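You operate a simulated robot arm through the tools that you are given. There is no shell and no other tool. Be economical: measure what you need, move in short steps, check, and stop when the job is done.

You are at the controls of a simulated two-armed robot. One attempt, no reset.

## Task
Park the red clip, then swing the boom out and pin it.
Fine: the clip stands in the clip cup; the battery switch ends off, the battery plug ends where it lay.

The check looks at the end state, three seconds after you hand in, the way a careful person would. Anything else that was tipped, shoved, dropped, spilled or broken makes it a failure.

## Robot
Two 7-joint arms with fingered hands on one trunk, on a base that drives. Base frame: it is fixed to the floor where the robot stands at the start and does not move with it; the origin is under the middle of the robot, x ahead of it, y to its left, z up. Readings come in mm, rad, newtons and seconds.
The left shoulder is at the start at [50, 170, 1314], the right one opposite. With the tool pointing down near the work surface each hand reaches from about 100 to 700 mm from the robot's upright axis, wherever it stands, measured 20 degrees to its own side. Places, roughly: battery switch [400, -100, 500]; boom [700, 100, 1700]; inside of the clip cup [400, 100, 800]; red pin [500, 400, 1100]. Payload 4 kg a hand.
The TCP of each hand is the grasp point between the finger pads, 26 mm short of the fingertips. In the tool frame z runs along the fingers and y along their closing line. Largest opening 132 mm; the body of the gripper starts 73 mm behind the TCP. The gripper is a hand of 4 fingers: y runs from the thumb to the fingers, the wrist lies at [0, 0, -224] in the tool frame, and closing takes about 1.5 s.
Orientation is told as [roll, pitch, yaw] about the base's x, y, z axes, in that order, counted from this pose: with the fingers straight down and closing along the base's y, the tool's x points along the base's -x, its y along +y and its z along -z.

## Interface
- The arms move only by the tool apply_moves. It takes "left_increments", "right_increments" or both (then of equal length, played together; a hand with none holds still); each is a list of rows, each an object of numbers (a shift or turn left out is 0, a gripper value left out holds the last): "tx", "ty", "tz": the shift along the tool's x, y, z in units of 40 mm (1.0 is 40 mm); "wx", "wy", "wz": the turn, a rotation vector about the tool's x, y, z in units of 8 degrees (1.0 is 8 degrees). In form: [{"tx": .., "ty": .., "tz": .., "wx": .., "wy": .., "wz": ..}, ...]. A call has 1 to 8 rows; each row shifts and turns the commanded pose from where the row before left it, along the tool's axes as they then stand. "left_fingers" and "right_fingers" are, for a hand that has rows, the finger opening in m, from 0 to 0.132, set as the call begins (left out, the last holds). A call with a number of a shift or a turn outside -1 to 1 is refused whole. Each row takes 0.2 s and may step no farther than 50 mm and 0.15 rad from the row before; otherwise, or with a gripper value out of range, the whole call is refused. Where a pose cannot be reached the arm comes as near as it can. A force on the tool above 60 N (or 10 N above the force at the start of the call, whichever is more), or a blocked arm, ends the call early, and 0.2 s more pass. The fingers move at their own pace (about 108 mm/s each) and stop on an object; they squeeze with about 25 N. The grip force told is the motor's: it shows also when the fingers shut on nothing. Time passes only in rows, and 0.2 s behind the last, so rows that do not move let the fingers close. It gives the time, the measured TCP pose, the force on the tool (base axes), the opening and the grip force at its end, in the units of the frame above (readings bear some noise), with the torque about the TCP (base axes, N m) and any sound that the robot's microphone picked up.
- Cameras (640 x 400 px; columns grow to the right, rows downward): "scene" is now at [123.1, 41.8, 1501.2]; the picture's right is [0.44, -0.90, 0.00], its down [-0.43, -0.21, -0.88] and it looks along [0.79, 0.38, -0.48] (base axes); focal length 214 px, centre (320, 200). "left" rides on the left gripper at [-73, 6, -94] in its tool frame; the picture's right is [-0.08, -1.00, 0.00], its down [0.79, -0.06, -0.62] and it looks along [0.61, -0.05, 0.79] (tool axes); focal length 230 px, centre (320, 200). "right" rides on the right gripper at [73, 6, -93] in its tool frame; the picture's right is [-0.08, 1.00, 0.00], its down [-0.78, -0.06, -0.62] and it looks along [-0.62, -0.05, 0.79] (tool axes); focal length 230 px, centre (320, 200). There is no depth. A picture from a camera that has moved, and an enlarged one, comes with that camera's place and axes in the base frame and with its lens.
- get_image(camera): a new picture of that camera. No time passes.
- move_column(by): slides the trunk up (or, below 0, down) by that many mm; the arms and the scene camera ride with it, the base frame stays. It gives what a move gives, with no picture.
- steer(legs): drives the robot by 1 to 6 legs, each [ahead, left, turn to the left] in mm, mm and rad, along the robot's own axes; the way and the turn of a leg run together, so that a leg with both is an arc; at most 1500 mm and 3.142 rad a leg. The arms and the cameras ride along, it lands a little off, and it stops where it bumps. It gives what a move gives.
- finger_targets(finger1, finger2, finger3, thumb_bend, hand): sets how far each is bent, from 0 (flat) to 1 (curled in); at 0.3 the hand is open as for a grip, at 0.7 the pads meet at the TCP. One left out holds its place. A second passes; each finger stops where it meets its share of the squeeze, and holds until it gets a number again. A gripper value or a shape takes the hand back. It gives what a move gives, with no picture; readings hold the bend of each and the force on the fingers (four entries, about 0 where the hand has none), thumb and palm.
- grasp_type(shape, hand): the hand has 4 fingers and takes this shape, open, in about a second: jaw (thumb against the fingers, like two jaws); tri (thumb and two fingers); tip (a fingertip pinch); poke (one finger out to press); point (the index stretched); flat (the hand flat); cup (the hand cupped); fist (a fist). The gripper value then closes the fingers along that shape, each until it touches; the sizes above hold for jaw. It gives what a move gives, with no picture.
- head_to(pan, tilt): turns the head with the scene camera to pan (to the left, within 1.396 rad either way) and tilt (down, from -0.506 to 1.204), counted from straight ahead of the robot. It gives what a move gives.
- zoom(camera, box): a new picture of the part [left, top, right, bottom] of that camera's present view, enlarged. No time passes.
- finish_job(): hands the job in; it is judged then, once.

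Work in short steps. Places have to be worked out from the pictures, the camera data and where the tool is seen: move nearer, look again, correct. Check each grasp and each placing, and mend what went wrong. You have 120 turns and 100 pictures in all, those below and enlarged ones among them. Open the grippers and draw the arms clear of the work before you hand the job in, unless the task says otherwise; then end with one line.

The tools are called after "Request:" by a JSON object that holds its "name" and its "arguments". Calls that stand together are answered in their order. apply_moves: Moves the arms, as the interface text tells. Its arguments: {"type":"object","properties":{"left_increments":{"type":"array","items":{"type":"object","properties":{"tx":{"type":"number"},"ty":{"type":"number"},"tz":{"type":"number"},"wx":{"type":"number"},"wy":{"type":"number"},"wz":{"type":"number"}}}},"left_fingers":{"type":"number"},"right_increments":{"type":"array","items":{"type":"object","properties":{"tx":{"type":"number"},"ty":{"type":"number"},"tz":{"type":"number"},"wx":{"type":"number"},"wy":{"type":"number"},"wz":{"type":"number"}}}},"right_fingers":{"type":"number"}},"required":[]} The other tools are called the same way: move_column (by) slides the trunk up or down; grasp_type (shape, hand) gives the hand a shape; finger_targets (finger1, finger2, finger3, thumb_bend, hand) moves the fingers one by one; steer (legs) drives the base; head_to (pan, tilt) turns the head that bears the scene camera; get_image (camera) takes a picture; zoom (camera, box) takes an enlarged picture of a part of a camera's view; finish_job () hands the job in.

At the start:

```text
time_s: 0.0
left_position: [355.4, 449.5, 1468.2]
left_tcp_rot: [-0.001, 0.001, 0.001]
left_wrist_force: [0.2, -0.3, -0.5]
left_torque: [0.02, 0.0, 0.01]
left_width: 131.5
left_gripper_force: 0.0
left_shape: jaw
left_bend: [0.3, 0.3, 0.3, 0.3]
left_finger forces: [0.0, 0.1, 0.0, 0.1, 0.1, 0.1]
right_position: [317.6, 27.0, 1468.4]
right_tcp_rot: [0.002, 0.0, 0.0]
right_wrist_force: [0.1, -0.1, 0.0]
right_torque: [0.0, -0.03, -0.01]
right_width: 131.6
right_gripper_force: 0.1
right_shape: jaw
right_bend: [0.3, 0.3, 0.3, 0.3]
right_finger forces: [0.1, 0.0, 0.1, 0.0, 0.0, 0.0]
trunk travel left (down, up): [-325.0, 26.0]
robot x, y, heading: [-1.3, -1.7, 0.004]
head pan, tilt: [0.454, 0.503]
```

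scene: 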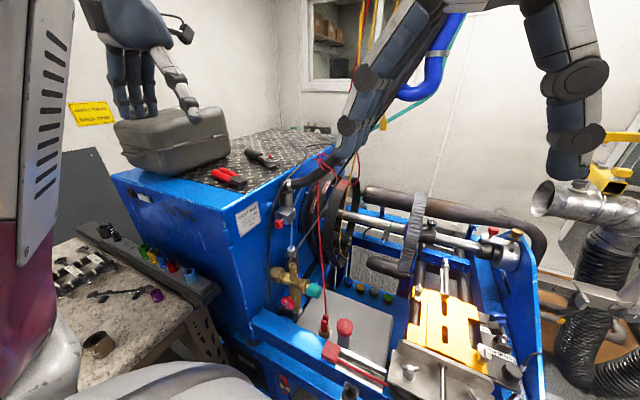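
right: 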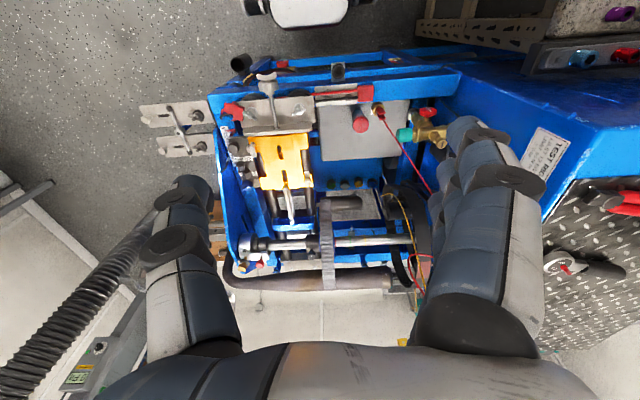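
left: 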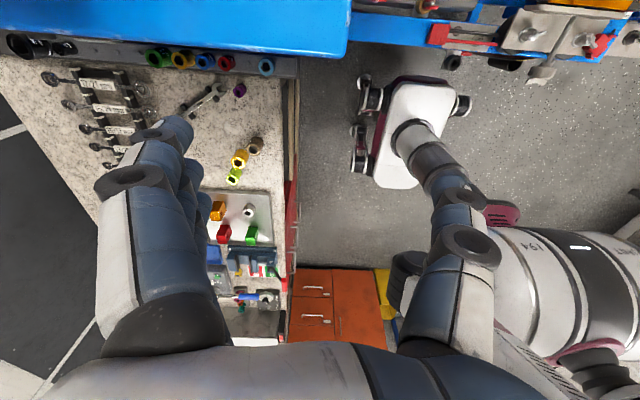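

The scene is a blue test bench with many parts; I don't yet know which is the clip, the boom, or the pin. I look closer.

Request:
{"name": "zoom", "arguments": {"camera": "scene", "box": [240, 160, 400, 260]}}

Request:
{"name": "zoom", "arguments": {"camera": "scene", "box": [240, 260, 400, 400]}}

Request:
{"name": "head_to", "arguments": {"pan": 0.15, "tilt": -0.2}}

Request:
{"name": "get_image", "arguments": {"camera": "scene"}}

```text
4.00 times, centred on (320, 210) of scene
camera zoom: at [123.1, 41.8, 1501.2], right [0.44, -0.9, 0.0], down [-0.43, -0.21, -0.88], along [0.79, 0.38, -0.48], focal length 858 px, centre (320, 160)
```

zoom: 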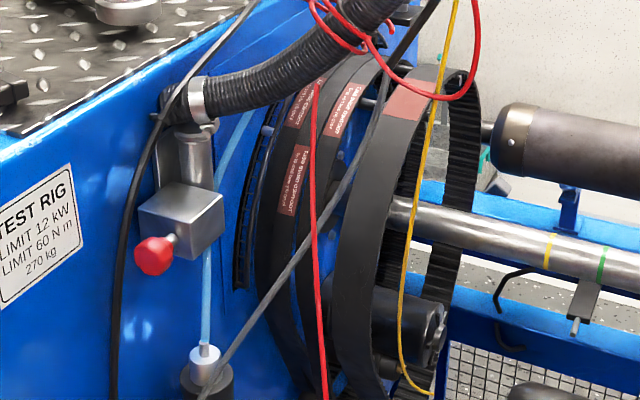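

```text
2.86 times, centred on (320, 330) of scene
camera zoom: at [123.1, 41.8, 1501.2], right [0.44, -0.9, 0.0], down [-0.43, -0.21, -0.88], along [0.79, 0.38, -0.48], focal length 613 px, centre (320, -171)
```

zoom: 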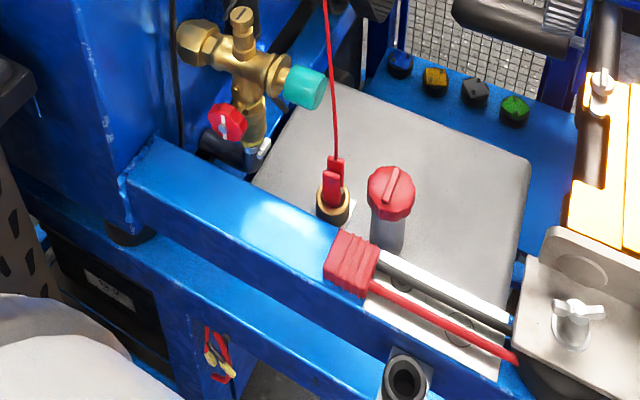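

```text
time_s: 1.1
left_position: [357.1, 449.0, 1466.8]
left_tcp_rot: [0.001, -0.002, 0.001]
left_wrist_force: [0.0, -0.4, 0.1]
left_torque: [0.01, 0.0, 0.03]
left_width: 131.7
left_gripper_force: 0.1
left_shape: jaw
left_bend: [0.3, 0.3, 0.3, 0.3]
left_finger forces: [0.0, 0.0, 0.1, 0.1, 0.0, 0.0]
right_position: [317.8, 27.9, 1467.7]
right_tcp_rot: [0.002, 0.002, -0.001]
right_wrist_force: [-0.5, 0.8, 0.0]
right_torque: [-0.01, -0.02, 0.02]
right_width: 131.9
right_gripper_force: 0.0
right_shape: jaw
right_bend: [0.3, 0.3, 0.3, 0.3]
right_finger forces: [0.1, 0.1, 0.0, 0.1, 0.1, 0.1]
trunk travel left (down, up): [-325.0, 26.0]
robot x, y, heading: [1.8, 2.7, -0.003]
head pan, tilt: [0.15, -0.201]
```

```text
94 pictures are left
camera scene: at [123.8, 14.5, 1565.0], right [0.15, -0.99, 0.0], down [0.2, 0.03, -0.98], along [0.97, 0.15, 0.2], focal length 214 px, centre (320, 200)
```

scene: 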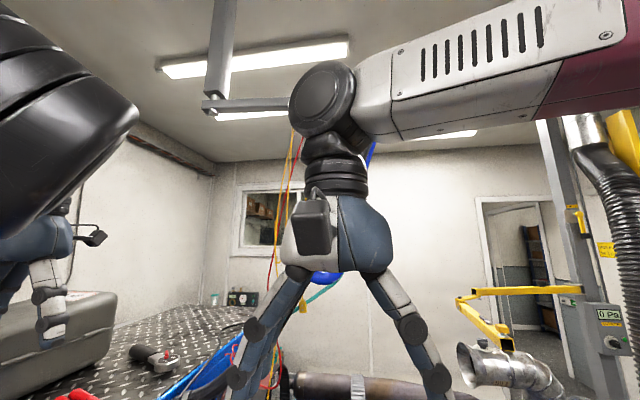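

The right hand blocks the boom. I move it to the right and look again.

Request:
{"name": "apply_moves", "arguments": {"right_increments": [{"ty": -1}, {"ty": -1}, {"ty": -1}, {"ty": -1}, {"ty": -1}, {"ty": -1}, {"ty": -1}, {"ty": -1}]}}

Request:
{"name": "get_image", "arguments": {"camera": "scene"}}

Request:
{"name": "head_to", "arguments": {"pan": 0.4, "tilt": 0.8}}

Request:
{"name": "get_image", "arguments": {"camera": "scene"}}

```text
time_s: 2.9
left_position: [356.6, 447.5, 1467.0]
left_tcp_rot: [0.001, 0.0, 0.0]
left_wrist_force: [-0.6, 0.3, 0.1]
left_torque: [0.0, 0.0, -0.01]
left_width: 131.9
left_gripper_force: 0.0
left_shape: jaw
left_bend: [0.3, 0.3, 0.3, 0.3]
left_finger forces: [0.0, 0.0, 0.0, 0.0, 0.0, 0.0]
right_position: [314.0, -295.6, 1466.3]
right_tcp_rot: [0.002, -0.001, 0.0]
right_wrist_force: [0.2, 0.0, -0.3]
right_torque: [-0.01, -0.03, -0.01]
right_width: 131.9
right_gripper_force: 0.0
right_shape: jaw
right_bend: [0.3, 0.3, 0.3, 0.3]
right_finger forces: [0.1, 0.0, 0.0, 0.1, 0.0, 0.1]
trunk travel left (down, up): [-325.0, 26.0]
robot x, y, heading: [-0.9, -2.7, -0.001]
head pan, tilt: [0.15, -0.201]
```

```text
93 pictures are left
camera scene: at [123.5, 12.7, 1565.1], right [0.15, -0.99, 0.0], down [0.2, 0.03, -0.98], along [0.97, 0.15, 0.2], focal length 214 px, centre (320, 200)
```

scene: 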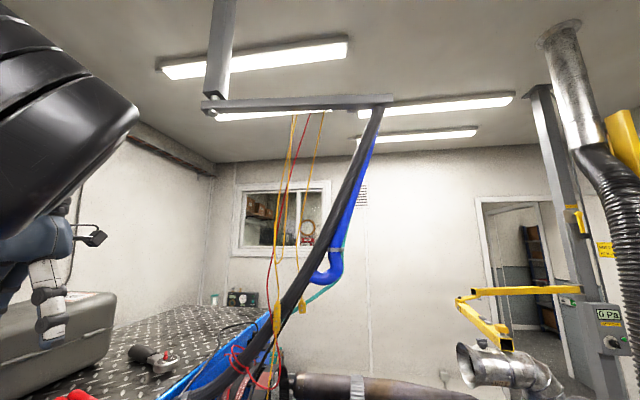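

```text
time_s: 4.1
left_position: [357.1, 449.5, 1467.5]
left_tcp_rot: [0.001, 0.001, 0.0]
left_wrist_force: [0.7, -0.3, 0.0]
left_torque: [0.0, 0.01, -0.02]
left_width: 131.8
left_gripper_force: 0.0
left_shape: jaw
left_bend: [0.3, 0.3, 0.3, 0.3]
left_finger forces: [0.0, 0.0, 0.0, 0.0, 0.0, 0.1]
right_position: [315.8, -292.5, 1466.9]
right_tcp_rot: [0.001, 0.0, -0.001]
right_wrist_force: [0.0, 0.4, -0.1]
right_torque: [-0.03, -0.03, 0.01]
right_width: 131.7
right_gripper_force: 0.1
right_shape: jaw
right_bend: [0.3, 0.3, 0.3, 0.3]
right_finger forces: [0.0, 0.0, 0.1, 0.0, 0.0, 0.0]
trunk travel left (down, up): [-325.0, 26.0]
robot x, y, heading: [-0.9, 1.4, 0.0]
head pan, tilt: [0.4, 0.799]
```

```text
92 pictures are left
camera scene: at [115.7, 33.4, 1475.6], right [0.39, -0.92, 0.0], down [-0.66, -0.28, -0.7], along [0.64, 0.27, -0.72], focal length 214 px, centre (320, 200)
```

scene: 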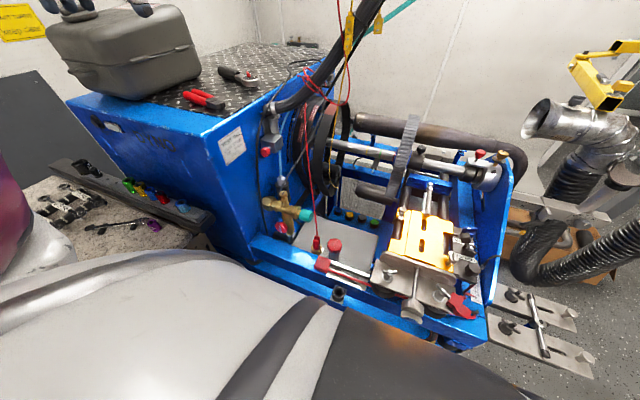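

I need detail on the boom and its lower end, so I zoom in.

Request:
{"name": "zoom", "arguments": {"camera": "scene", "box": [230, 0, 390, 120]}}

Request:
{"name": "zoom", "arguments": {"camera": "scene", "box": [230, 100, 360, 200]}}

Request:
{"name": "zoom", "arguments": {"camera": "scene", "box": [240, 190, 400, 310]}}

Request:
{"name": "head_to", "arguments": {"pan": 0.25, "tilt": -0.1}}

Request:
{"name": "zoom", "arguments": {"camera": "scene", "box": [200, 80, 440, 400]}}

```text
3.33 times, centred on (310, 60) of scene
camera zoom: at [115.7, 33.4, 1475.6], right [0.39, -0.92, 0.0], down [-0.66, -0.28, -0.7], along [0.64, 0.27, -0.72], focal length 715 px, centre (353, 667)
```

zoom: 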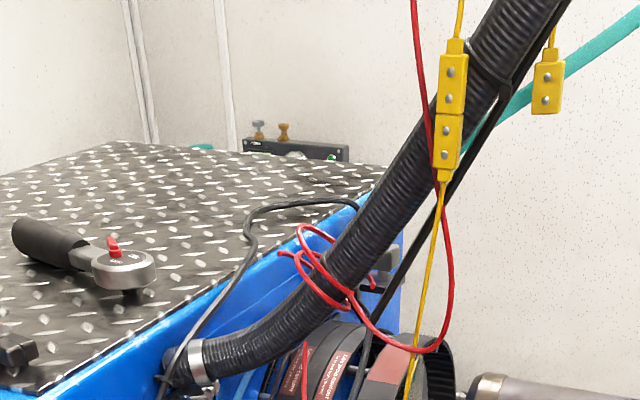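

```text
4.00 times, centred on (295, 150) of scene
camera zoom: at [115.7, 33.4, 1475.6], right [0.39, -0.92, 0.0], down [-0.66, -0.28, -0.7], along [0.64, 0.27, -0.72], focal length 858 px, centre (420, 400)
```

zoom: 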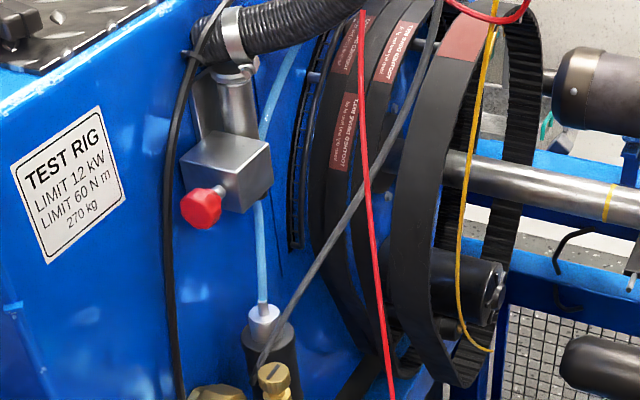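

```text
3.33 times, centred on (320, 250) of scene
camera zoom: at [115.7, 33.4, 1475.6], right [0.39, -0.92, 0.0], down [-0.66, -0.28, -0.7], along [0.64, 0.27, -0.72], focal length 715 px, centre (320, 33)
```

zoom: 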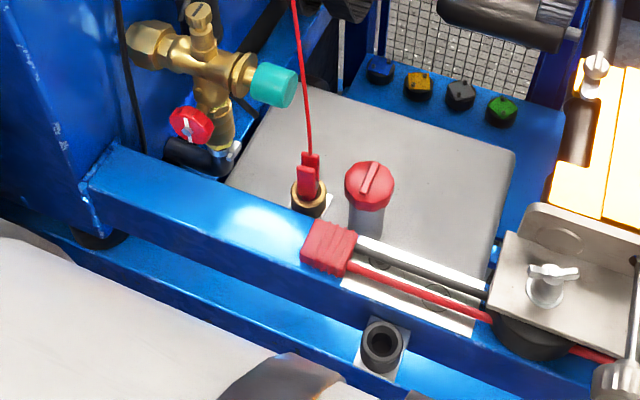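

```text
time_s: 5.3
left_position: [357.4, 449.8, 1468.0]
left_tcp_rot: [-0.001, 0.0, -0.001]
left_wrist_force: [-0.2, -0.2, 0.1]
left_torque: [0.01, -0.01, -0.01]
left_width: 132.0
left_gripper_force: 0.1
left_shape: jaw
left_bend: [0.3, 0.3, 0.3, 0.3]
left_finger forces: [0.1, 0.1, 0.0, 0.0, 0.1, 0.0]
right_position: [315.8, -293.5, 1467.7]
right_tcp_rot: [0.002, 0.0, 0.001]
right_wrist_force: [0.0, 0.6, -0.2]
right_torque: [-0.02, 0.01, 0.0]
right_width: 131.9
right_gripper_force: 0.0
right_shape: jaw
right_bend: [0.3, 0.3, 0.3, 0.3]
right_finger forces: [0.0, 0.0, 0.1, 0.0, 0.0, 0.1]
trunk travel left (down, up): [-325.0, 26.0]
robot x, y, heading: [-0.3, -0.7, 0.001]
head pan, tilt: [0.25, -0.099]
```

```text
1.25 times, centred on (320, 240) of scene
camera zoom: at [125.8, 23.5, 1556.4], right [0.25, -0.97, 0.0], down [0.1, 0.02, -1.0], along [0.96, 0.25, 0.1], focal length 268 px, centre (320, 150)
```

zoom: 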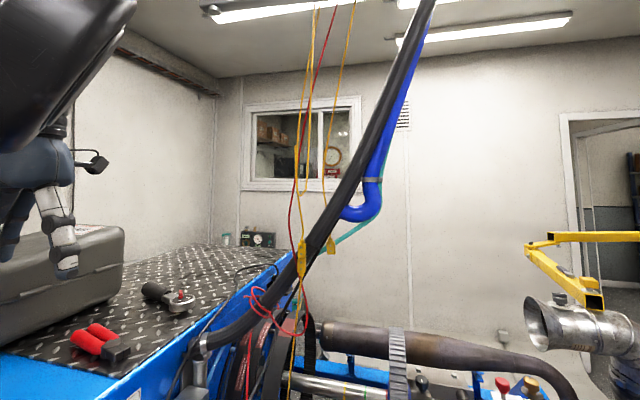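

I back off 250 mm for parallax and an overview of the boom.

Request:
{"name": "steer", "arguments": {"legs": [[-250, 0, 0]]}}

Request:
{"name": "get_image", "arguments": {"camera": "scene"}}

Request:
{"name": "head_to", "arguments": {"pan": 0.25, "tilt": 0.6}}

Request:
{"name": "get_image", "arguments": {"camera": "scene"}}

```text
time_s: 7.1
left_position: [111.9, 448.8, 1467.6]
left_tcp_rot: [0.001, -0.001, -0.004]
left_wrist_force: [-0.5, 0.6, -0.4]
left_torque: [0.0, -0.02, 0.04]
left_width: 131.7
left_gripper_force: 0.1
left_shape: jaw
left_bend: [0.3, 0.3, 0.3, 0.3]
left_finger forces: [0.0, 0.0, 0.0, 0.0, 0.1, 0.1]
right_position: [69.5, -293.0, 1467.0]
right_tcp_rot: [0.003, 0.0, -0.001]
right_wrist_force: [-0.1, 0.2, -0.5]
right_torque: [-0.02, -0.01, 0.0]
right_width: 131.7
right_gripper_force: 0.0
right_shape: jaw
right_bend: [0.3, 0.3, 0.3, 0.3]
right_finger forces: [0.0, 0.1, 0.0, 0.0, 0.1, 0.1]
trunk travel left (down, up): [-325.0, 26.0]
robot x, y, heading: [-246.5, 0.0, -0.002]
head pan, tilt: [0.25, -0.099]
```

```text
87 pictures are left
camera scene: at [-119.7, 23.5, 1556.5], right [0.25, -0.97, 0.0], down [0.1, 0.02, -1.0], along [0.96, 0.24, 0.1], focal length 214 px, centre (320, 200)
```

scene: 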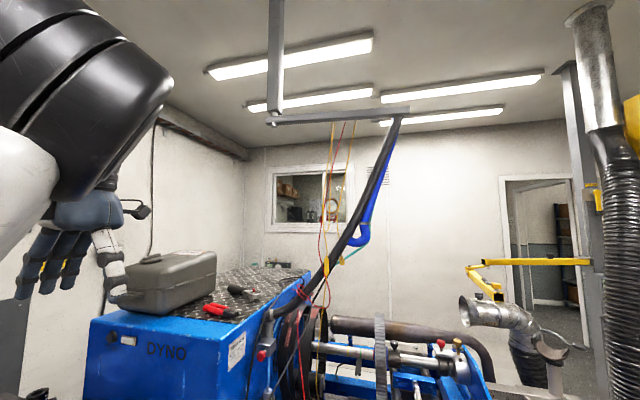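

```text
time_s: 8.2
left_position: [112.3, 449.4, 1467.0]
left_tcp_rot: [0.0, -0.001, -0.002]
left_wrist_force: [-0.2, 0.3, 0.1]
left_torque: [0.01, 0.01, 0.03]
left_width: 131.6
left_gripper_force: 0.1
left_shape: jaw
left_bend: [0.3, 0.3, 0.3, 0.3]
left_finger forces: [0.1, 0.1, 0.0, 0.1, 0.0, 0.0]
right_position: [69.8, -293.4, 1466.9]
right_tcp_rot: [0.002, 0.0, -0.002]
right_wrist_force: [0.5, -0.5, 0.5]
right_torque: [-0.02, -0.01, 0.02]
right_width: 132.0
right_gripper_force: 0.0
right_shape: jaw
right_bend: [0.3, 0.3, 0.3, 0.3]
right_finger forces: [0.0, 0.1, 0.1, 0.0, 0.0, 0.0]
trunk travel left (down, up): [-325.0, 26.0]
robot x, y, heading: [-244.4, 0.4, -0.003]
head pan, tilt: [0.25, 0.6]
```

```text
86 pictures are left
camera scene: at [-118.4, 23.8, 1492.6], right [0.25, -0.97, 0.0], down [-0.55, -0.14, -0.83], along [0.8, 0.2, -0.56], focal length 214 px, centre (320, 200)
```

scene: 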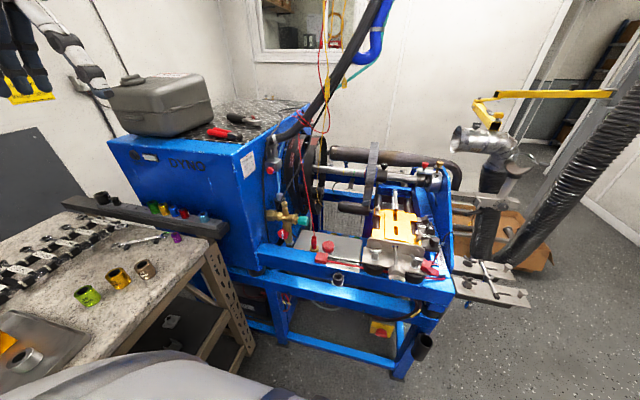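

By triangulation the overhead channel runs from about (670,455,1990) to (700,-98,1980). I zoom in on it and its pivot.

Request:
{"name": "head_to", "arguments": {"pan": 0.25, "tilt": -0.45}}

Request:
{"name": "zoom", "arguments": {"camera": "scene", "box": [220, 120, 460, 280]}}

Request:
{"name": "get_image", "arguments": {"camera": "scene"}}

```text
time_s: 9.5
left_position: [112.8, 449.1, 1468.4]
left_tcp_rot: [0.002, 0.0, -0.002]
left_wrist_force: [-0.4, -0.5, 0.0]
left_torque: [0.0, -0.01, 0.01]
left_width: 132.1
left_gripper_force: 0.1
left_shape: jaw
left_bend: [0.3, 0.3, 0.3, 0.3]
left_finger forces: [0.0, 0.0, 0.0, 0.1, 0.0, 0.0]
right_position: [70.5, -293.5, 1466.2]
right_tcp_rot: [0.002, 0.0, -0.003]
right_wrist_force: [-0.2, 0.4, -0.8]
right_torque: [-0.03, -0.02, 0.0]
right_width: 131.9
right_gripper_force: 0.1
right_shape: jaw
right_bend: [0.3, 0.3, 0.3, 0.3]
right_finger forces: [0.0, 0.1, 0.0, 0.0, 0.0, 0.0]
trunk travel left (down, up): [-325.0, 26.0]
robot x, y, heading: [-240.6, 1.7, -0.001]
head pan, tilt: [0.25, -0.45]
```

```text
2.50 times, centred on (340, 200) of scene
camera zoom: at [-135.7, 19.4, 1584.3], right [0.25, -0.97, 0.0], down [0.42, 0.11, -0.9], along [0.87, 0.22, 0.43], focal length 536 px, centre (270, 200)
```

zoom: 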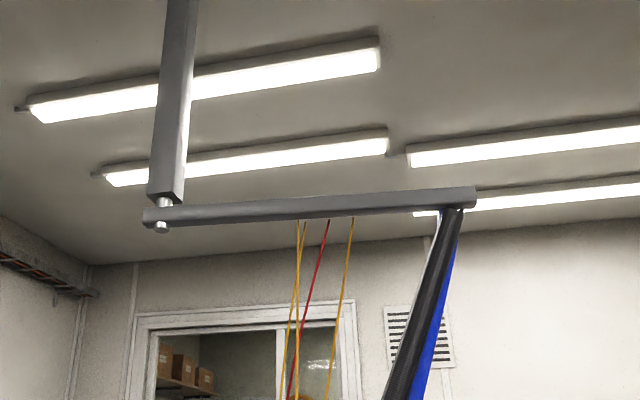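

```text
84 pictures are left
camera scene: at [-135.7, 19.4, 1584.3], right [0.25, -0.97, 0.0], down [0.42, 0.11, -0.9], along [0.87, 0.22, 0.43], focal length 214 px, centre (320, 200)
```

scene: 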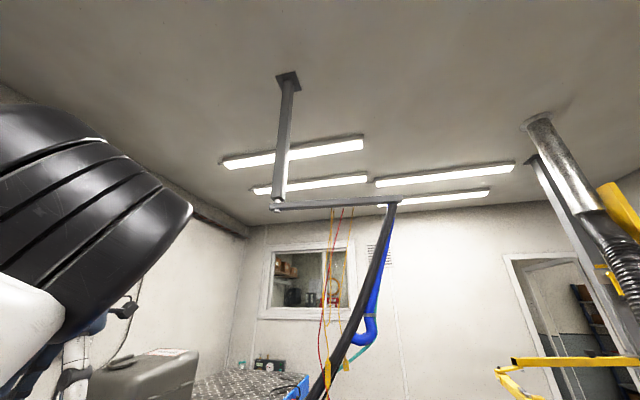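

The boom hinges on a vertical pivot at its left end. I drive back to the bench and zoom hard on the red knob block and the terminal area.

Request:
{"name": "steer", "arguments": {"legs": [[240, 0, 0]]}}

Request:
{"name": "head_to", "arguments": {"pan": 0.6, "tilt": 0.6}}

Request:
{"name": "get_image", "arguments": {"camera": "scene"}}

```text
time_s: 11.3
left_position: [349.6, 447.4, 1468.5]
left_tcp_rot: [0.0, -0.001, -0.006]
left_wrist_force: [-0.6, 0.4, -0.1]
left_torque: [0.02, 0.04, 0.0]
left_width: 131.7
left_gripper_force: 0.0
left_shape: jaw
left_bend: [0.3, 0.3, 0.3, 0.3]
left_finger forces: [0.0, 0.0, 0.0, 0.0, 0.0, 0.0]
right_position: [306.1, -295.6, 1467.3]
right_tcp_rot: [0.002, -0.001, -0.005]
right_wrist_force: [-0.5, 0.3, -0.8]
right_torque: [-0.03, 0.02, 0.03]
right_width: 132.0
right_gripper_force: 0.1
right_shape: jaw
right_bend: [0.3, 0.3, 0.3, 0.3]
right_finger forces: [0.1, 0.1, 0.0, 0.1, 0.0, 0.0]
trunk travel left (down, up): [-325.0, 26.0]
robot x, y, heading: [-10.3, -1.9, -0.001]
head pan, tilt: [0.25, -0.45]
```

```text
time_s: 12.6
left_position: [348.5, 447.2, 1468.0]
left_tcp_rot: [-0.001, 0.0, -0.005]
left_wrist_force: [-0.4, 0.2, -0.7]
left_torque: [-0.02, 0.04, -0.01]
left_width: 131.7
left_gripper_force: 0.0
left_shape: jaw
left_bend: [0.3, 0.3, 0.3, 0.3]
left_finger forces: [0.0, 0.0, 0.1, 0.0, 0.0, 0.1]
right_position: [304.6, -294.7, 1466.0]
right_tcp_rot: [0.003, 0.001, -0.004]
right_wrist_force: [-0.9, 0.4, 0.4]
right_torque: [-0.02, -0.01, 0.0]
right_width: 131.8
right_gripper_force: 0.1
right_shape: jaw
right_bend: [0.3, 0.3, 0.3, 0.3]
right_finger forces: [0.1, 0.0, 0.0, 0.0, 0.0, 0.0]
trunk travel left (down, up): [-325.0, 26.0]
robot x, y, heading: [-6.5, 0.5, -0.004]
head pan, tilt: [0.6, 0.6]
```

```text
83 pictures are left
camera scene: at [105.1, 51.0, 1492.5], right [0.56, -0.83, 0.0], down [-0.47, -0.32, -0.83], along [0.68, 0.46, -0.56], focal length 214 px, centre (320, 200)
```

scene: 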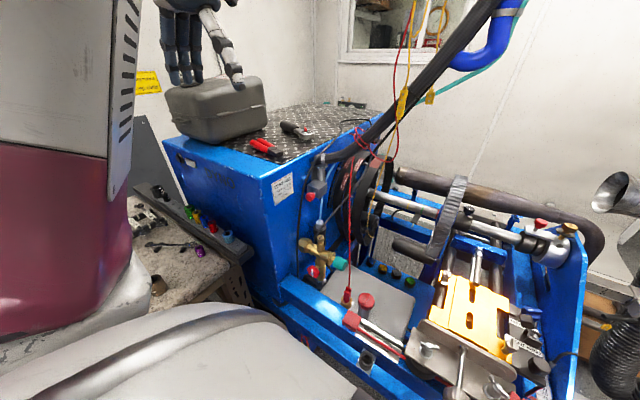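

Request:
{"name": "zoom", "arguments": {"camera": "scene", "box": [280, 130, 360, 210]}}

Request:
{"name": "zoom", "arguments": {"camera": "scene", "box": [290, 220, 410, 340]}}

Request:
{"name": "zoom", "arguments": {"camera": "scene", "box": [280, 310, 420, 400]}}

```text
5.00 times, centred on (320, 170) of scene
camera zoom: at [105.1, 51.0, 1492.5], right [0.56, -0.83, 0.0], down [-0.47, -0.32, -0.83], along [0.68, 0.46, -0.56], focal length 1072 px, centre (320, 350)
```

zoom: 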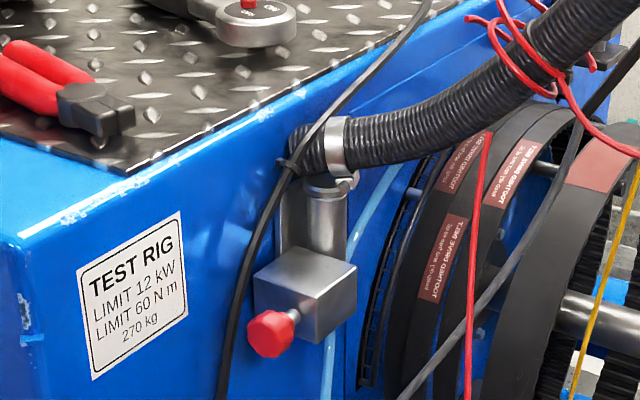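

```text
3.33 times, centred on (350, 280) of scene
camera zoom: at [105.1, 51.0, 1492.5], right [0.56, -0.83, 0.0], down [-0.47, -0.32, -0.83], along [0.68, 0.46, -0.56], focal length 715 px, centre (220, -67)
```

zoom: 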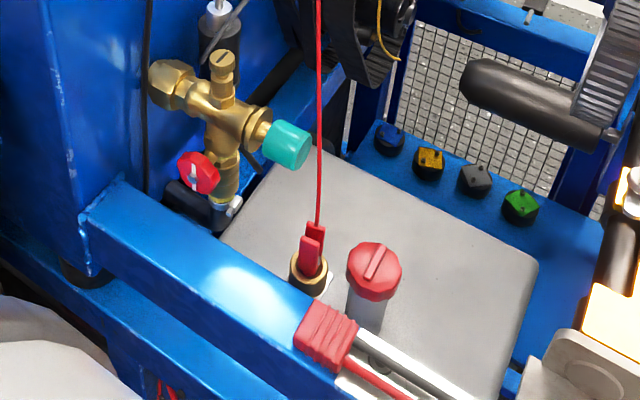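

```text
4.44 times, centred on (350, 355) of scene
camera zoom: at [105.1, 51.0, 1492.5], right [0.56, -0.83, 0.0], down [-0.47, -0.32, -0.83], along [0.68, 0.46, -0.56], focal length 953 px, centre (187, -489)
```

zoom: 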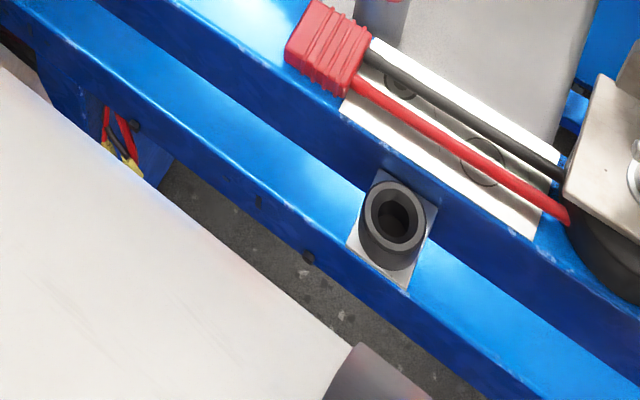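

I zoom further on the block and the boom's hinge end.

Request:
{"name": "zoom", "arguments": {"camera": "scene", "box": [300, 145, 335, 205]}}

Request:
{"name": "head_to", "arguments": {"pan": 0.35, "tilt": -0.5}}

Request:
{"name": "get_image", "arguments": {"camera": "scene"}}

```text
6.67 times, centred on (318, 175) of scene
camera zoom: at [105.1, 51.0, 1492.5], right [0.56, -0.83, 0.0], down [-0.47, -0.32, -0.83], along [0.68, 0.46, -0.56], focal length 1430 px, centre (337, 367)
```

zoom: 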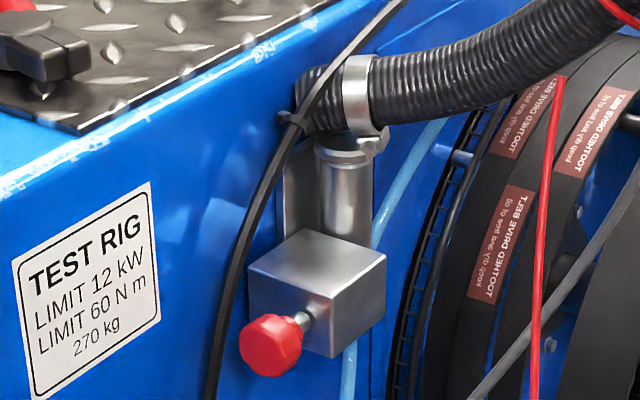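

```text
time_s: 13.9
left_position: [349.4, 447.7, 1468.0]
left_tcp_rot: [-0.002, 0.001, -0.004]
left_wrist_force: [0.4, 0.0, 0.4]
left_torque: [0.01, -0.01, -0.02]
left_width: 131.7
left_gripper_force: 0.0
left_shape: jaw
left_bend: [0.3, 0.3, 0.3, 0.3]
left_finger forces: [0.0, 0.0, 0.1, 0.0, 0.0, 0.0]
right_position: [305.4, -295.1, 1467.4]
right_tcp_rot: [0.002, 0.0, -0.006]
right_wrist_force: [0.4, 0.6, -0.7]
right_torque: [0.02, 0.02, -0.03]
right_width: 132.2
right_gripper_force: 0.1
right_shape: jaw
right_bend: [0.3, 0.3, 0.3, 0.3]
right_finger forces: [0.1, 0.0, 0.0, 0.0, 0.1, 0.0]
trunk travel left (down, up): [-325.0, 26.0]
robot x, y, heading: [-8.5, 0.2, -0.004]
head pan, tilt: [0.351, -0.499]
```

```text
78 pictures are left
camera scene: at [95.3, 24.2, 1587.7], right [0.34, -0.94, 0.0], down [0.45, 0.16, -0.88], along [0.83, 0.3, 0.48], focal length 214 px, centre (320, 200)
```

scene: 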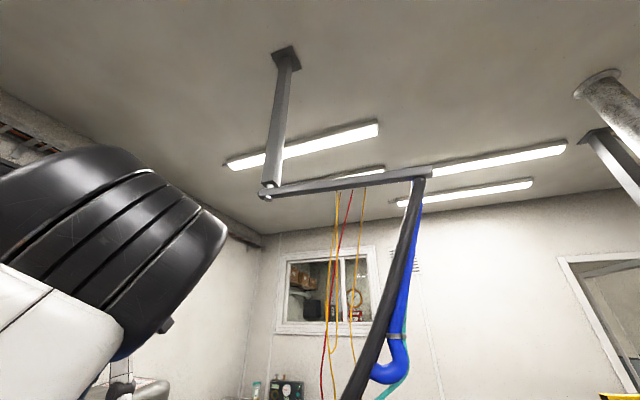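

The overhead pivot triangulates to about (555,365), right above the red-pin block, so the boom turns on that mast and the red pin indexes it. Now I look at the battery switch down low.

Request:
{"name": "head_to", "arguments": {"pan": -0.2, "tilt": 1.15}}

Request:
{"name": "get_image", "arguments": {"camera": "scene"}}

```text
time_s: 15.6
left_position: [348.7, 447.0, 1467.6]
left_tcp_rot: [-0.001, 0.001, -0.004]
left_wrist_force: [-0.9, -0.7, -0.4]
left_torque: [0.01, 0.0, 0.02]
left_width: 131.7
left_gripper_force: 0.1
left_shape: jaw
left_bend: [0.3, 0.3, 0.3, 0.3]
left_finger forces: [0.1, 0.0, 0.0, 0.1, 0.0, 0.0]
right_position: [305.1, -295.5, 1466.9]
right_tcp_rot: [0.002, 0.0, -0.003]
right_wrist_force: [0.1, 0.0, 0.3]
right_torque: [0.02, 0.0, 0.04]
right_width: 131.9
right_gripper_force: 0.1
right_shape: jaw
right_bend: [0.3, 0.3, 0.3, 0.3]
right_finger forces: [0.1, 0.0, 0.0, 0.0, 0.1, 0.0]
trunk travel left (down, up): [-325.0, 26.0]
robot x, y, heading: [-9.3, 2.7, -0.004]
head pan, tilt: [-0.201, 1.15]
```

```text
77 pictures are left
camera scene: at [90.5, -10.7, 1450.8], right [-0.2, -0.98, 0.0], down [-0.89, 0.19, -0.41], along [0.4, -0.08, -0.91], focal length 214 px, centre (320, 200)
```

scene: 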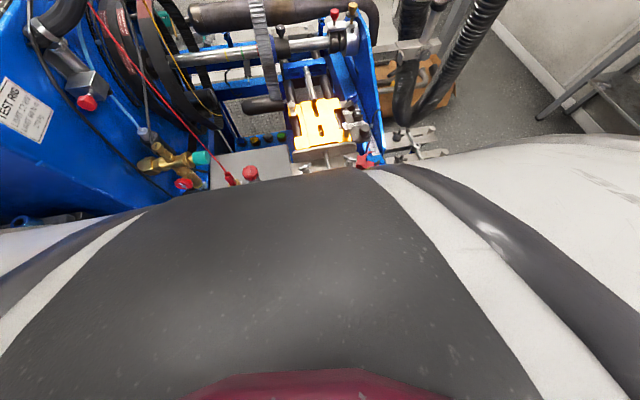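

The chest blocks the view of the switch. I back off 300 mm and zoom on it.

Request:
{"name": "steer", "arguments": {"legs": [[-300, 0, 0]]}}

Request:
{"name": "head_to", "arguments": {"pan": 0.0, "tilt": 0.75}}

Request:
{"name": "get_image", "arguments": {"camera": "scene"}}

```text
time_s: 17.7
left_position: [44.4, 448.4, 1467.8]
left_tcp_rot: [0.0, 0.0, -0.003]
left_wrist_force: [-1.0, -0.1, -0.2]
left_torque: [0.01, -0.01, -0.01]
left_width: 131.9
left_gripper_force: 0.1
left_shape: jaw
left_bend: [0.3, 0.3, 0.3, 0.3]
left_finger forces: [0.1, 0.0, 0.0, 0.0, 0.0, 0.1]
right_position: [1.3, -293.5, 1467.7]
right_tcp_rot: [0.001, 0.0, -0.001]
right_wrist_force: [0.4, 0.3, 0.4]
right_torque: [-0.01, -0.03, 0.01]
right_width: 131.9
right_gripper_force: 0.1
right_shape: jaw
right_bend: [0.3, 0.3, 0.3, 0.3]
right_finger forces: [0.0, 0.0, 0.0, 0.0, 0.0, 0.1]
trunk travel left (down, up): [-325.0, 26.0]
robot x, y, heading: [-309.4, -1.5, -0.005]
head pan, tilt: [-0.201, 1.15]
```

```text
time_s: 18.5
left_position: [45.1, 448.5, 1467.6]
left_tcp_rot: [0.002, 0.0, -0.003]
left_wrist_force: [-0.6, -0.6, 0.0]
left_torque: [0.01, -0.02, 0.03]
left_width: 131.7
left_gripper_force: 0.1
left_shape: jaw
left_bend: [0.3, 0.3, 0.3, 0.3]
left_finger forces: [0.0, 0.0, 0.0, 0.1, 0.1, 0.0]
right_position: [2.1, -295.1, 1466.9]
right_tcp_rot: [0.001, 0.0, -0.001]
right_wrist_force: [0.3, -0.1, -0.6]
right_torque: [0.0, 0.01, 0.02]
right_width: 131.7
right_gripper_force: 0.2
right_shape: jaw
right_bend: [0.3, 0.3, 0.3, 0.3]
right_finger forces: [0.0, 0.0, 0.0, 0.0, 0.1, 0.0]
trunk travel left (down, up): [-325.0, 26.0]
robot x, y, heading: [-314.4, -2.0, -0.003]
head pan, tilt: [0.0, 0.75]
```

```text
76 pictures are left
camera scene: at [-188.3, 2.1, 1479.5], right [0.0, -1.0, 0.0], down [-0.68, 0.0, -0.73], along [0.73, 0.0, -0.68], focal length 214 px, centre (320, 200)
```

scene: 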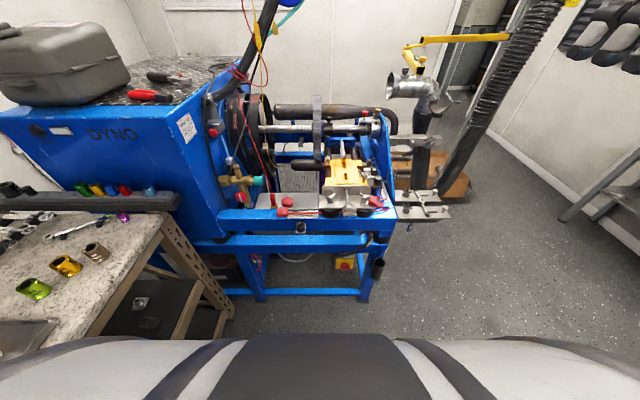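

Request:
{"name": "zoom", "arguments": {"camera": "scene", "box": [320, 235, 400, 305]}}

Request:
{"name": "zoom", "arguments": {"camera": "scene", "box": [220, 160, 340, 260]}}

```text
5.71 times, centred on (360, 270) of scene
camera zoom: at [-188.3, 2.1, 1479.5], right [0.0, -1.0, 0.0], down [-0.68, 0.0, -0.73], along [0.73, 0.0, -0.68], focal length 1226 px, centre (91, -200)
```

zoom: 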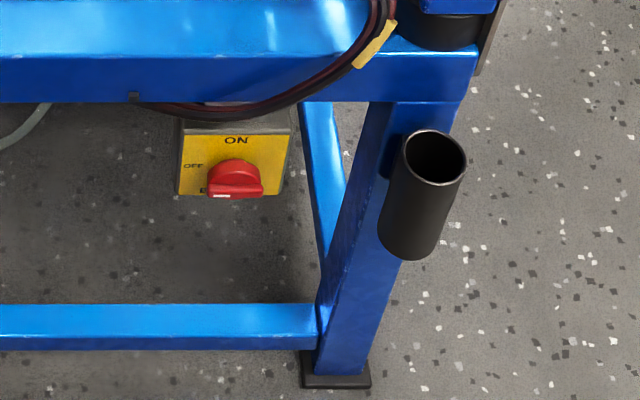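

```text
4.00 times, centred on (280, 210) of scene
camera zoom: at [-188.3, 2.1, 1479.5], right [0.0, -1.0, 0.0], down [-0.68, 0.0, -0.73], along [0.73, 0.0, -0.68], focal length 858 px, centre (480, 160)
```

zoom: 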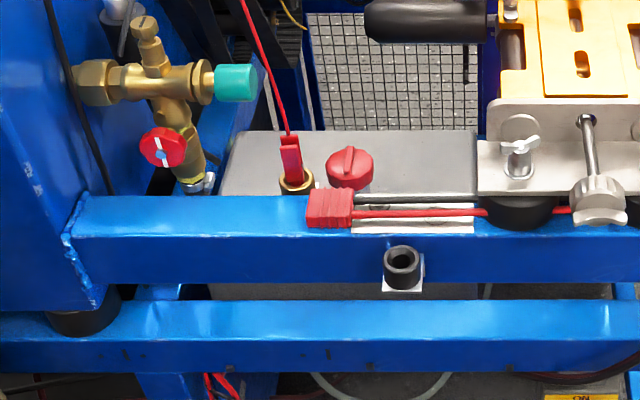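

The selector's pointer isn't clear from here; I zoom tighter on the switch.

Request:
{"name": "zoom", "arguments": {"camera": "scene", "box": [340, 250, 360, 262]}}

Request:
{"name": "zoom", "arguments": {"camera": "scene", "box": [280, 190, 312, 235]}}

```text
16.00 times, centred on (350, 256) of scene
camera zoom: at [-188.3, 2.1, 1479.5], right [0.0, -1.0, 0.0], down [-0.68, 0.0, -0.73], along [0.73, 0.0, -0.68], focal length 3432 px, centre (-160, -696)
```

zoom: 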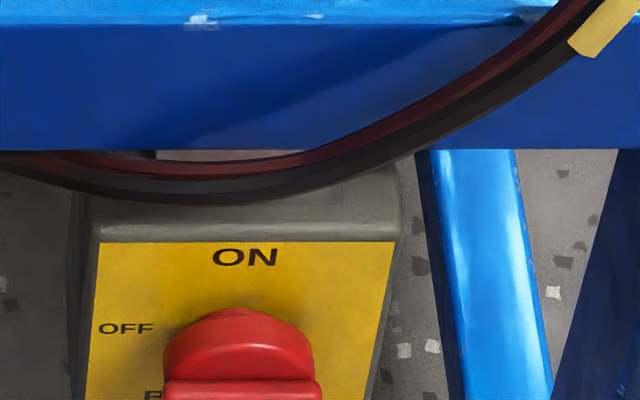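

```text
8.89 times, centred on (296, 212) of scene
camera zoom: at [-188.3, 2.1, 1479.5], right [0.0, -1.0, 0.0], down [-0.68, 0.0, -0.73], along [0.73, 0.0, -0.68], focal length 1906 px, centre (533, 89)
```

zoom: 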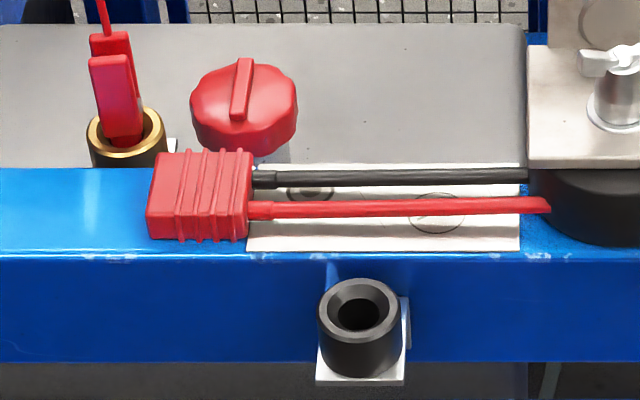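

Cup and clip positions: black cup ≈(390,83,800), clip ≈(459,196,850). To read the switch frontally, I lower the trunk and then the right hand.

Request:
{"name": "move_column", "arguments": {"by": -300}}

Request:
{"name": "apply_moves", "arguments": {"right_increments": [{"tz": 1}, {"tz": 1}, {"tz": 1}, {"tz": 1}, {"tz": 1}, {"tz": 1}, {"tz": 1}, {"tz": 1}]}}

Request:
{"name": "get_image", "arguments": {"camera": "right"}}

```text
time_s: 21.5
left_position: [44.8, 449.1, 1168.2]
left_tcp_rot: [0.002, -0.002, -0.003]
left_wrist_force: [0.0, -0.3, -0.1]
left_torque: [-0.02, 0.02, 0.01]
left_width: 131.8
left_gripper_force: 0.0
left_shape: jaw
left_bend: [0.3, 0.3, 0.3, 0.3]
left_finger forces: [0.0, 0.0, 0.0, 0.0, 0.1, 0.0]
right_position: [179.8, -293.3, 994.6]
right_tcp_rot: [0.002, 0.565, -0.002]
right_wrist_force: [0.0, 0.2, -0.1]
right_torque: [-0.01, -0.07, 0.01]
right_width: 131.8
right_gripper_force: 0.1
right_shape: jaw
right_bend: [0.3, 0.3, 0.3, 0.3]
right_finger forces: [0.0, 0.0, 0.0, 0.0, 0.0, 0.0]
trunk travel left (down, up): [-25.0, 326.0]
robot x, y, heading: [-312.1, 2.3, -0.003]
head pan, tilt: [0.0, 0.75]
```

```text
time_s: 23.3
left_position: [46.5, 450.4, 1167.3]
left_tcp_rot: [-0.002, 0.0, -0.003]
left_wrist_force: [0.7, -0.8, -0.2]
left_torque: [-0.02, 0.0, -0.01]
left_width: 131.8
left_gripper_force: 0.0
left_shape: jaw
left_bend: [0.3, 0.3, 0.3, 0.3]
left_finger forces: [0.1, 0.1, 0.0, 0.0, 0.0, 0.0]
right_position: [6.7, -291.5, 724.0]
right_tcp_rot: [0.002, 0.566, -0.002]
right_wrist_force: [-1.1, 0.8, 0.1]
right_torque: [-0.02, 0.01, -0.03]
right_width: 132.0
right_gripper_force: 0.0
right_shape: jaw
right_bend: [0.3, 0.3, 0.3, 0.3]
right_finger forces: [0.0, 0.1, 0.0, 0.1, 0.0, 0.0]
trunk travel left (down, up): [-25.0, 326.0]
robot x, y, heading: [-314.6, 4.0, -0.006]
head pan, tilt: [0.0, 0.75]
```

```text
71 pictures are left
camera right: at [-5.0, -288.0, 841.9], right [0.07, 1.0, -0.04], down [0.99, -0.06, 0.1], along [0.1, -0.05, -0.99], focal length 230 px, centre (320, 200)
```

right: 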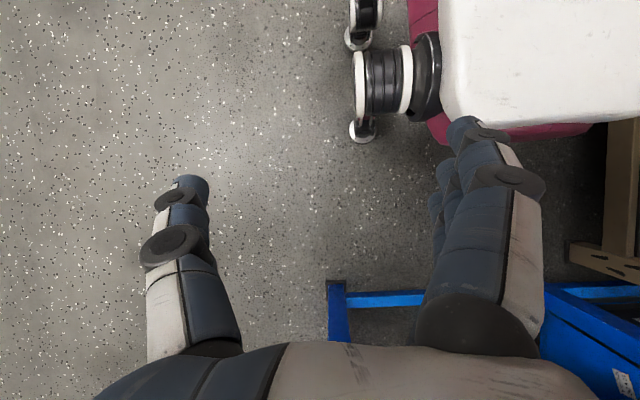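

The right hand pitched in the trunk move (0.565). I rotate it back past vertical so its camera looks forward.

Request:
{"name": "apply_moves", "arguments": {"right_increments": [{"wy": -1}, {"wy": -1}, {"wy": -1}, {"wy": -1}, {"wy": -1}, {"wy": -1}]}}

Request:
{"name": "get_image", "arguments": {"camera": "right"}}

```text
time_s: 24.7
left_position: [45.6, 448.6, 1167.6]
left_tcp_rot: [0.003, 0.0, 0.0]
left_wrist_force: [0.1, 0.5, 0.0]
left_torque: [-0.02, -0.02, 0.01]
left_width: 131.8
left_gripper_force: 0.0
left_shape: jaw
left_bend: [0.3, 0.3, 0.3, 0.3]
left_finger forces: [0.0, 0.0, 0.0, 0.1, 0.1, 0.0]
right_position: [154.0, -343.4, 668.2]
right_tcp_rot: [0.002, -0.27, -0.004]
right_wrist_force: [-0.9, -0.2, 0.0]
right_torque: [0.02, 0.02, -0.04]
right_width: 131.7
right_gripper_force: 0.1
right_shape: jaw
right_bend: [0.3, 0.3, 0.3, 0.3]
right_finger forces: [0.0, 0.1, 0.0, 0.0, 0.0, 0.0]
right hand out of reach, approached as far as the arm can: row 1, 2, 3, 4, 5, 6
trunk travel left (down, up): [-25.0, 326.0]
robot x, y, heading: [-311.4, 0.7, -0.001]
head pan, tilt: [0.0, 0.75]
```

```text
70 pictures are left
camera right: at [57.6, -338.1, 738.3], right [0.08, 1.0, 0.02], down [0.59, -0.06, 0.8], along [0.8, -0.05, -0.59], focal length 230 px, centre (320, 200)
```

right: 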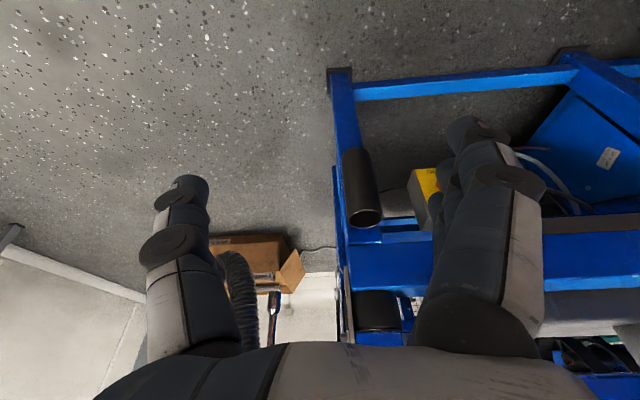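

The switch is behind a finger; I shift the hand 160 mm left so it appears in the gap.

Request:
{"name": "apply_moves", "arguments": {"right_increments": [{"ty": 1}, {"ty": 1}, {"ty": 1}, {"ty": 1}]}}

Request:
{"name": "zoom", "arguments": {"camera": "right", "box": [220, 100, 460, 280]}}

```text
time_s: 25.7
left_position: [44.1, 449.5, 1167.0]
left_tcp_rot: [0.001, 0.0, -0.003]
left_wrist_force: [-0.6, 0.4, 0.4]
left_torque: [-0.01, -0.01, -0.02]
left_width: 131.6
left_gripper_force: 0.0
left_shape: jaw
left_bend: [0.3, 0.3, 0.3, 0.3]
left_finger forces: [0.0, 0.0, 0.0, 0.0, 0.1, 0.1]
right_position: [172.0, -185.2, 659.7]
right_tcp_rot: [0.001, -0.269, -0.004]
right_wrist_force: [-0.3, -0.5, 0.2]
right_torque: [-0.01, -0.02, -0.02]
right_width: 131.7
right_gripper_force: 0.1
right_shape: jaw
right_bend: [0.3, 0.3, 0.3, 0.3]
right_finger forces: [0.0, 0.1, 0.1, 0.0, 0.0, 0.1]
right hand out of reach, approached as far as the arm can: row 1, 2
trunk travel left (down, up): [-25.0, 326.0]
robot x, y, heading: [-312.2, 3.4, 0.0]
head pan, tilt: [0.0, 0.75]
```

```text
2.22 times, centred on (340, 190) of right
camera zoom: at [76.1, -180.0, 728.3], right [0.08, 1.0, 0.02], down [0.59, -0.06, 0.8], along [0.8, -0.05, -0.59], focal length 511 px, centre (276, 222)
```

zoom: 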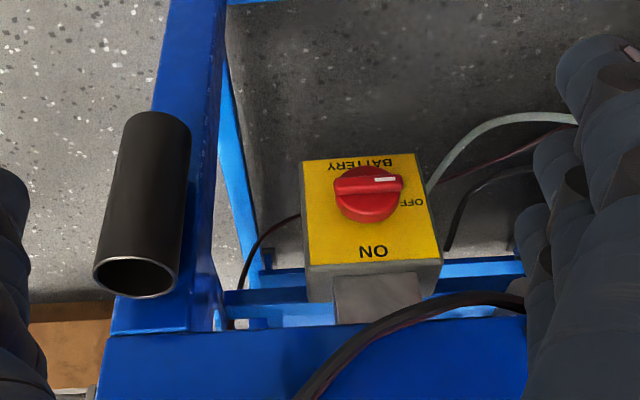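

The white pointer stands at OFF, so the switch is already off and I leave it alone. I raise the trunk and restore the right hand's attitude.

Request:
{"name": "move_column", "arguments": {"by": 300}}

Request:
{"name": "apply_moves", "arguments": {"right_increments": [{"tz": -1}, {"tz": -1}, {"tz": -1}, {"tz": -1}, {"tz": -1, "wy": 0.9}, {"tz": -1, "wy": 1}]}}

```text
time_s: 28.7
left_position: [46.2, 450.2, 1466.9]
left_tcp_rot: [0.0, -0.001, -0.004]
left_wrist_force: [0.1, 0.3, -0.9]
left_torque: [0.03, 0.0, 0.0]
left_width: 131.6
left_gripper_force: 0.0
left_shape: jaw
left_bend: [0.3, 0.3, 0.3, 0.3]
left_finger forces: [0.0, 0.0, 0.1, 0.1, 0.0, 0.1]
right_position: [171.2, -186.4, 959.8]
right_tcp_rot: [0.002, -0.271, -0.004]
right_wrist_force: [0.3, 0.3, 0.1]
right_torque: [0.0, 0.02, 0.04]
right_width: 131.9
right_gripper_force: 0.1
right_shape: jaw
right_bend: [0.3, 0.3, 0.3, 0.3]
right_finger forces: [0.0, 0.0, 0.0, 0.1, 0.0, 0.0]
trunk travel left (down, up): [-325.0, 26.0]
robot x, y, heading: [-313.6, 0.1, -0.003]
head pan, tilt: [0.0, 0.75]
```

```text
time_s: 30.1
left_position: [45.9, 450.2, 1467.7]
left_tcp_rot: [-0.001, 0.0, -0.004]
left_wrist_force: [1.2, 0.8, -0.1]
left_torque: [0.01, -0.02, -0.03]
left_width: 131.8
left_gripper_force: 0.3
left_shape: jaw
left_bend: [0.3, 0.3, 0.3, 0.3]
left_finger forces: [0.0, 0.0, 0.0, 0.0, 0.0, 0.0]
right_position: [110.9, -187.3, 1191.5]
right_tcp_rot: [0.001, -0.006, -0.002]
right_wrist_force: [1.0, -1.2, 0.8]
right_torque: [-0.02, -0.02, 0.01]
right_width: 131.9
right_gripper_force: 0.1
right_shape: jaw
right_bend: [0.3, 0.3, 0.3, 0.3]
right_finger forces: [0.0, 0.0, 0.0, 0.1, 0.0, 0.0]
trunk travel left (down, up): [-325.0, 26.0]
robot x, y, heading: [-312.5, -4.2, -0.004]
head pan, tilt: [0.0, 0.75]
```

I raise the right hand clear and drive back to the bench.

Request:
{"name": "apply_moves", "arguments": {"right_increments": [{"tz": -1}, {"tz": -1}, {"tz": -1}, {"tz": -1}, {"ty": 1}, {"ty": 1}, {"ty": 1}, {"ty": 1}]}}

Request:
{"name": "steer", "arguments": {"legs": [[312, 0, 0]]}}

Request:
{"name": "get_image", "arguments": {"camera": "right"}}

```text
time_s: 31.9
left_position: [45.4, 450.8, 1467.4]
left_tcp_rot: [0.001, 0.0, -0.002]
left_wrist_force: [0.6, 0.5, 0.2]
left_torque: [0.0, 0.0, -0.02]
left_width: 131.6
left_gripper_force: 0.0
left_shape: jaw
left_bend: [0.3, 0.3, 0.3, 0.3]
left_finger forces: [0.1, 0.0, 0.0, 0.1, 0.1, 0.0]
right_position: [110.8, -24.9, 1350.9]
right_tcp_rot: [-0.001, -0.003, -0.002]
right_wrist_force: [-0.6, 0.6, -0.2]
right_torque: [-0.04, -0.03, 0.04]
right_width: 131.7
right_gripper_force: 0.1
right_shape: jaw
right_bend: [0.3, 0.3, 0.3, 0.3]
right_finger forces: [0.1, 0.0, 0.0, 0.0, 0.0, 0.0]
trunk travel left (down, up): [-325.0, 26.0]
robot x, y, heading: [-310.6, -0.6, 0.001]
head pan, tilt: [0.0, 0.75]
```

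```text
time_s: 34.1
left_position: [361.8, 446.6, 1467.4]
left_tcp_rot: [0.001, 0.001, -0.003]
left_wrist_force: [0.5, 0.2, 0.2]
left_torque: [0.06, 0.03, -0.01]
left_width: 131.7
left_gripper_force: 0.0
left_shape: jaw
left_bend: [0.3, 0.3, 0.3, 0.3]
left_finger forces: [0.0, 0.0, 0.0, 0.1, 0.0, 0.0]
right_position: [426.6, -28.8, 1351.9]
right_tcp_rot: [0.001, -0.005, -0.003]
right_wrist_force: [0.3, -0.5, 0.5]
right_torque: [-0.03, 0.03, 0.02]
right_width: 131.8
right_gripper_force: 0.1
right_shape: jaw
right_bend: [0.3, 0.3, 0.3, 0.3]
right_finger forces: [0.1, 0.0, 0.1, 0.0, 0.1, 0.1]
trunk travel left (down, up): [-325.0, 26.0]
robot x, y, heading: [5.9, -0.2, -0.003]
head pan, tilt: [0.0, 0.75]
```

```text
68 pictures are left
camera right: at [353.4, -23.1, 1443.6], right [0.08, 1.0, 0.0], down [0.78, -0.06, 0.62], along [0.62, -0.05, -0.78], focal length 230 px, centre (320, 200)
```

right: 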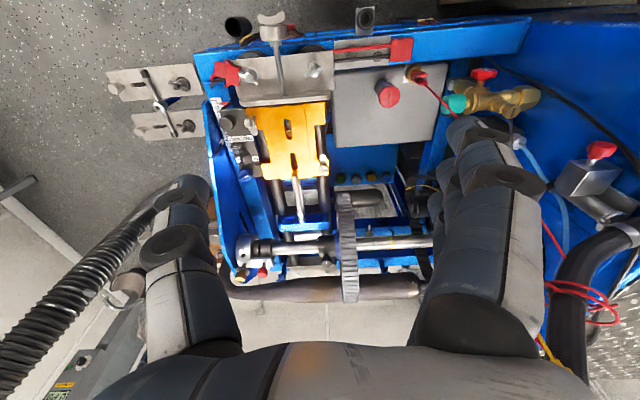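

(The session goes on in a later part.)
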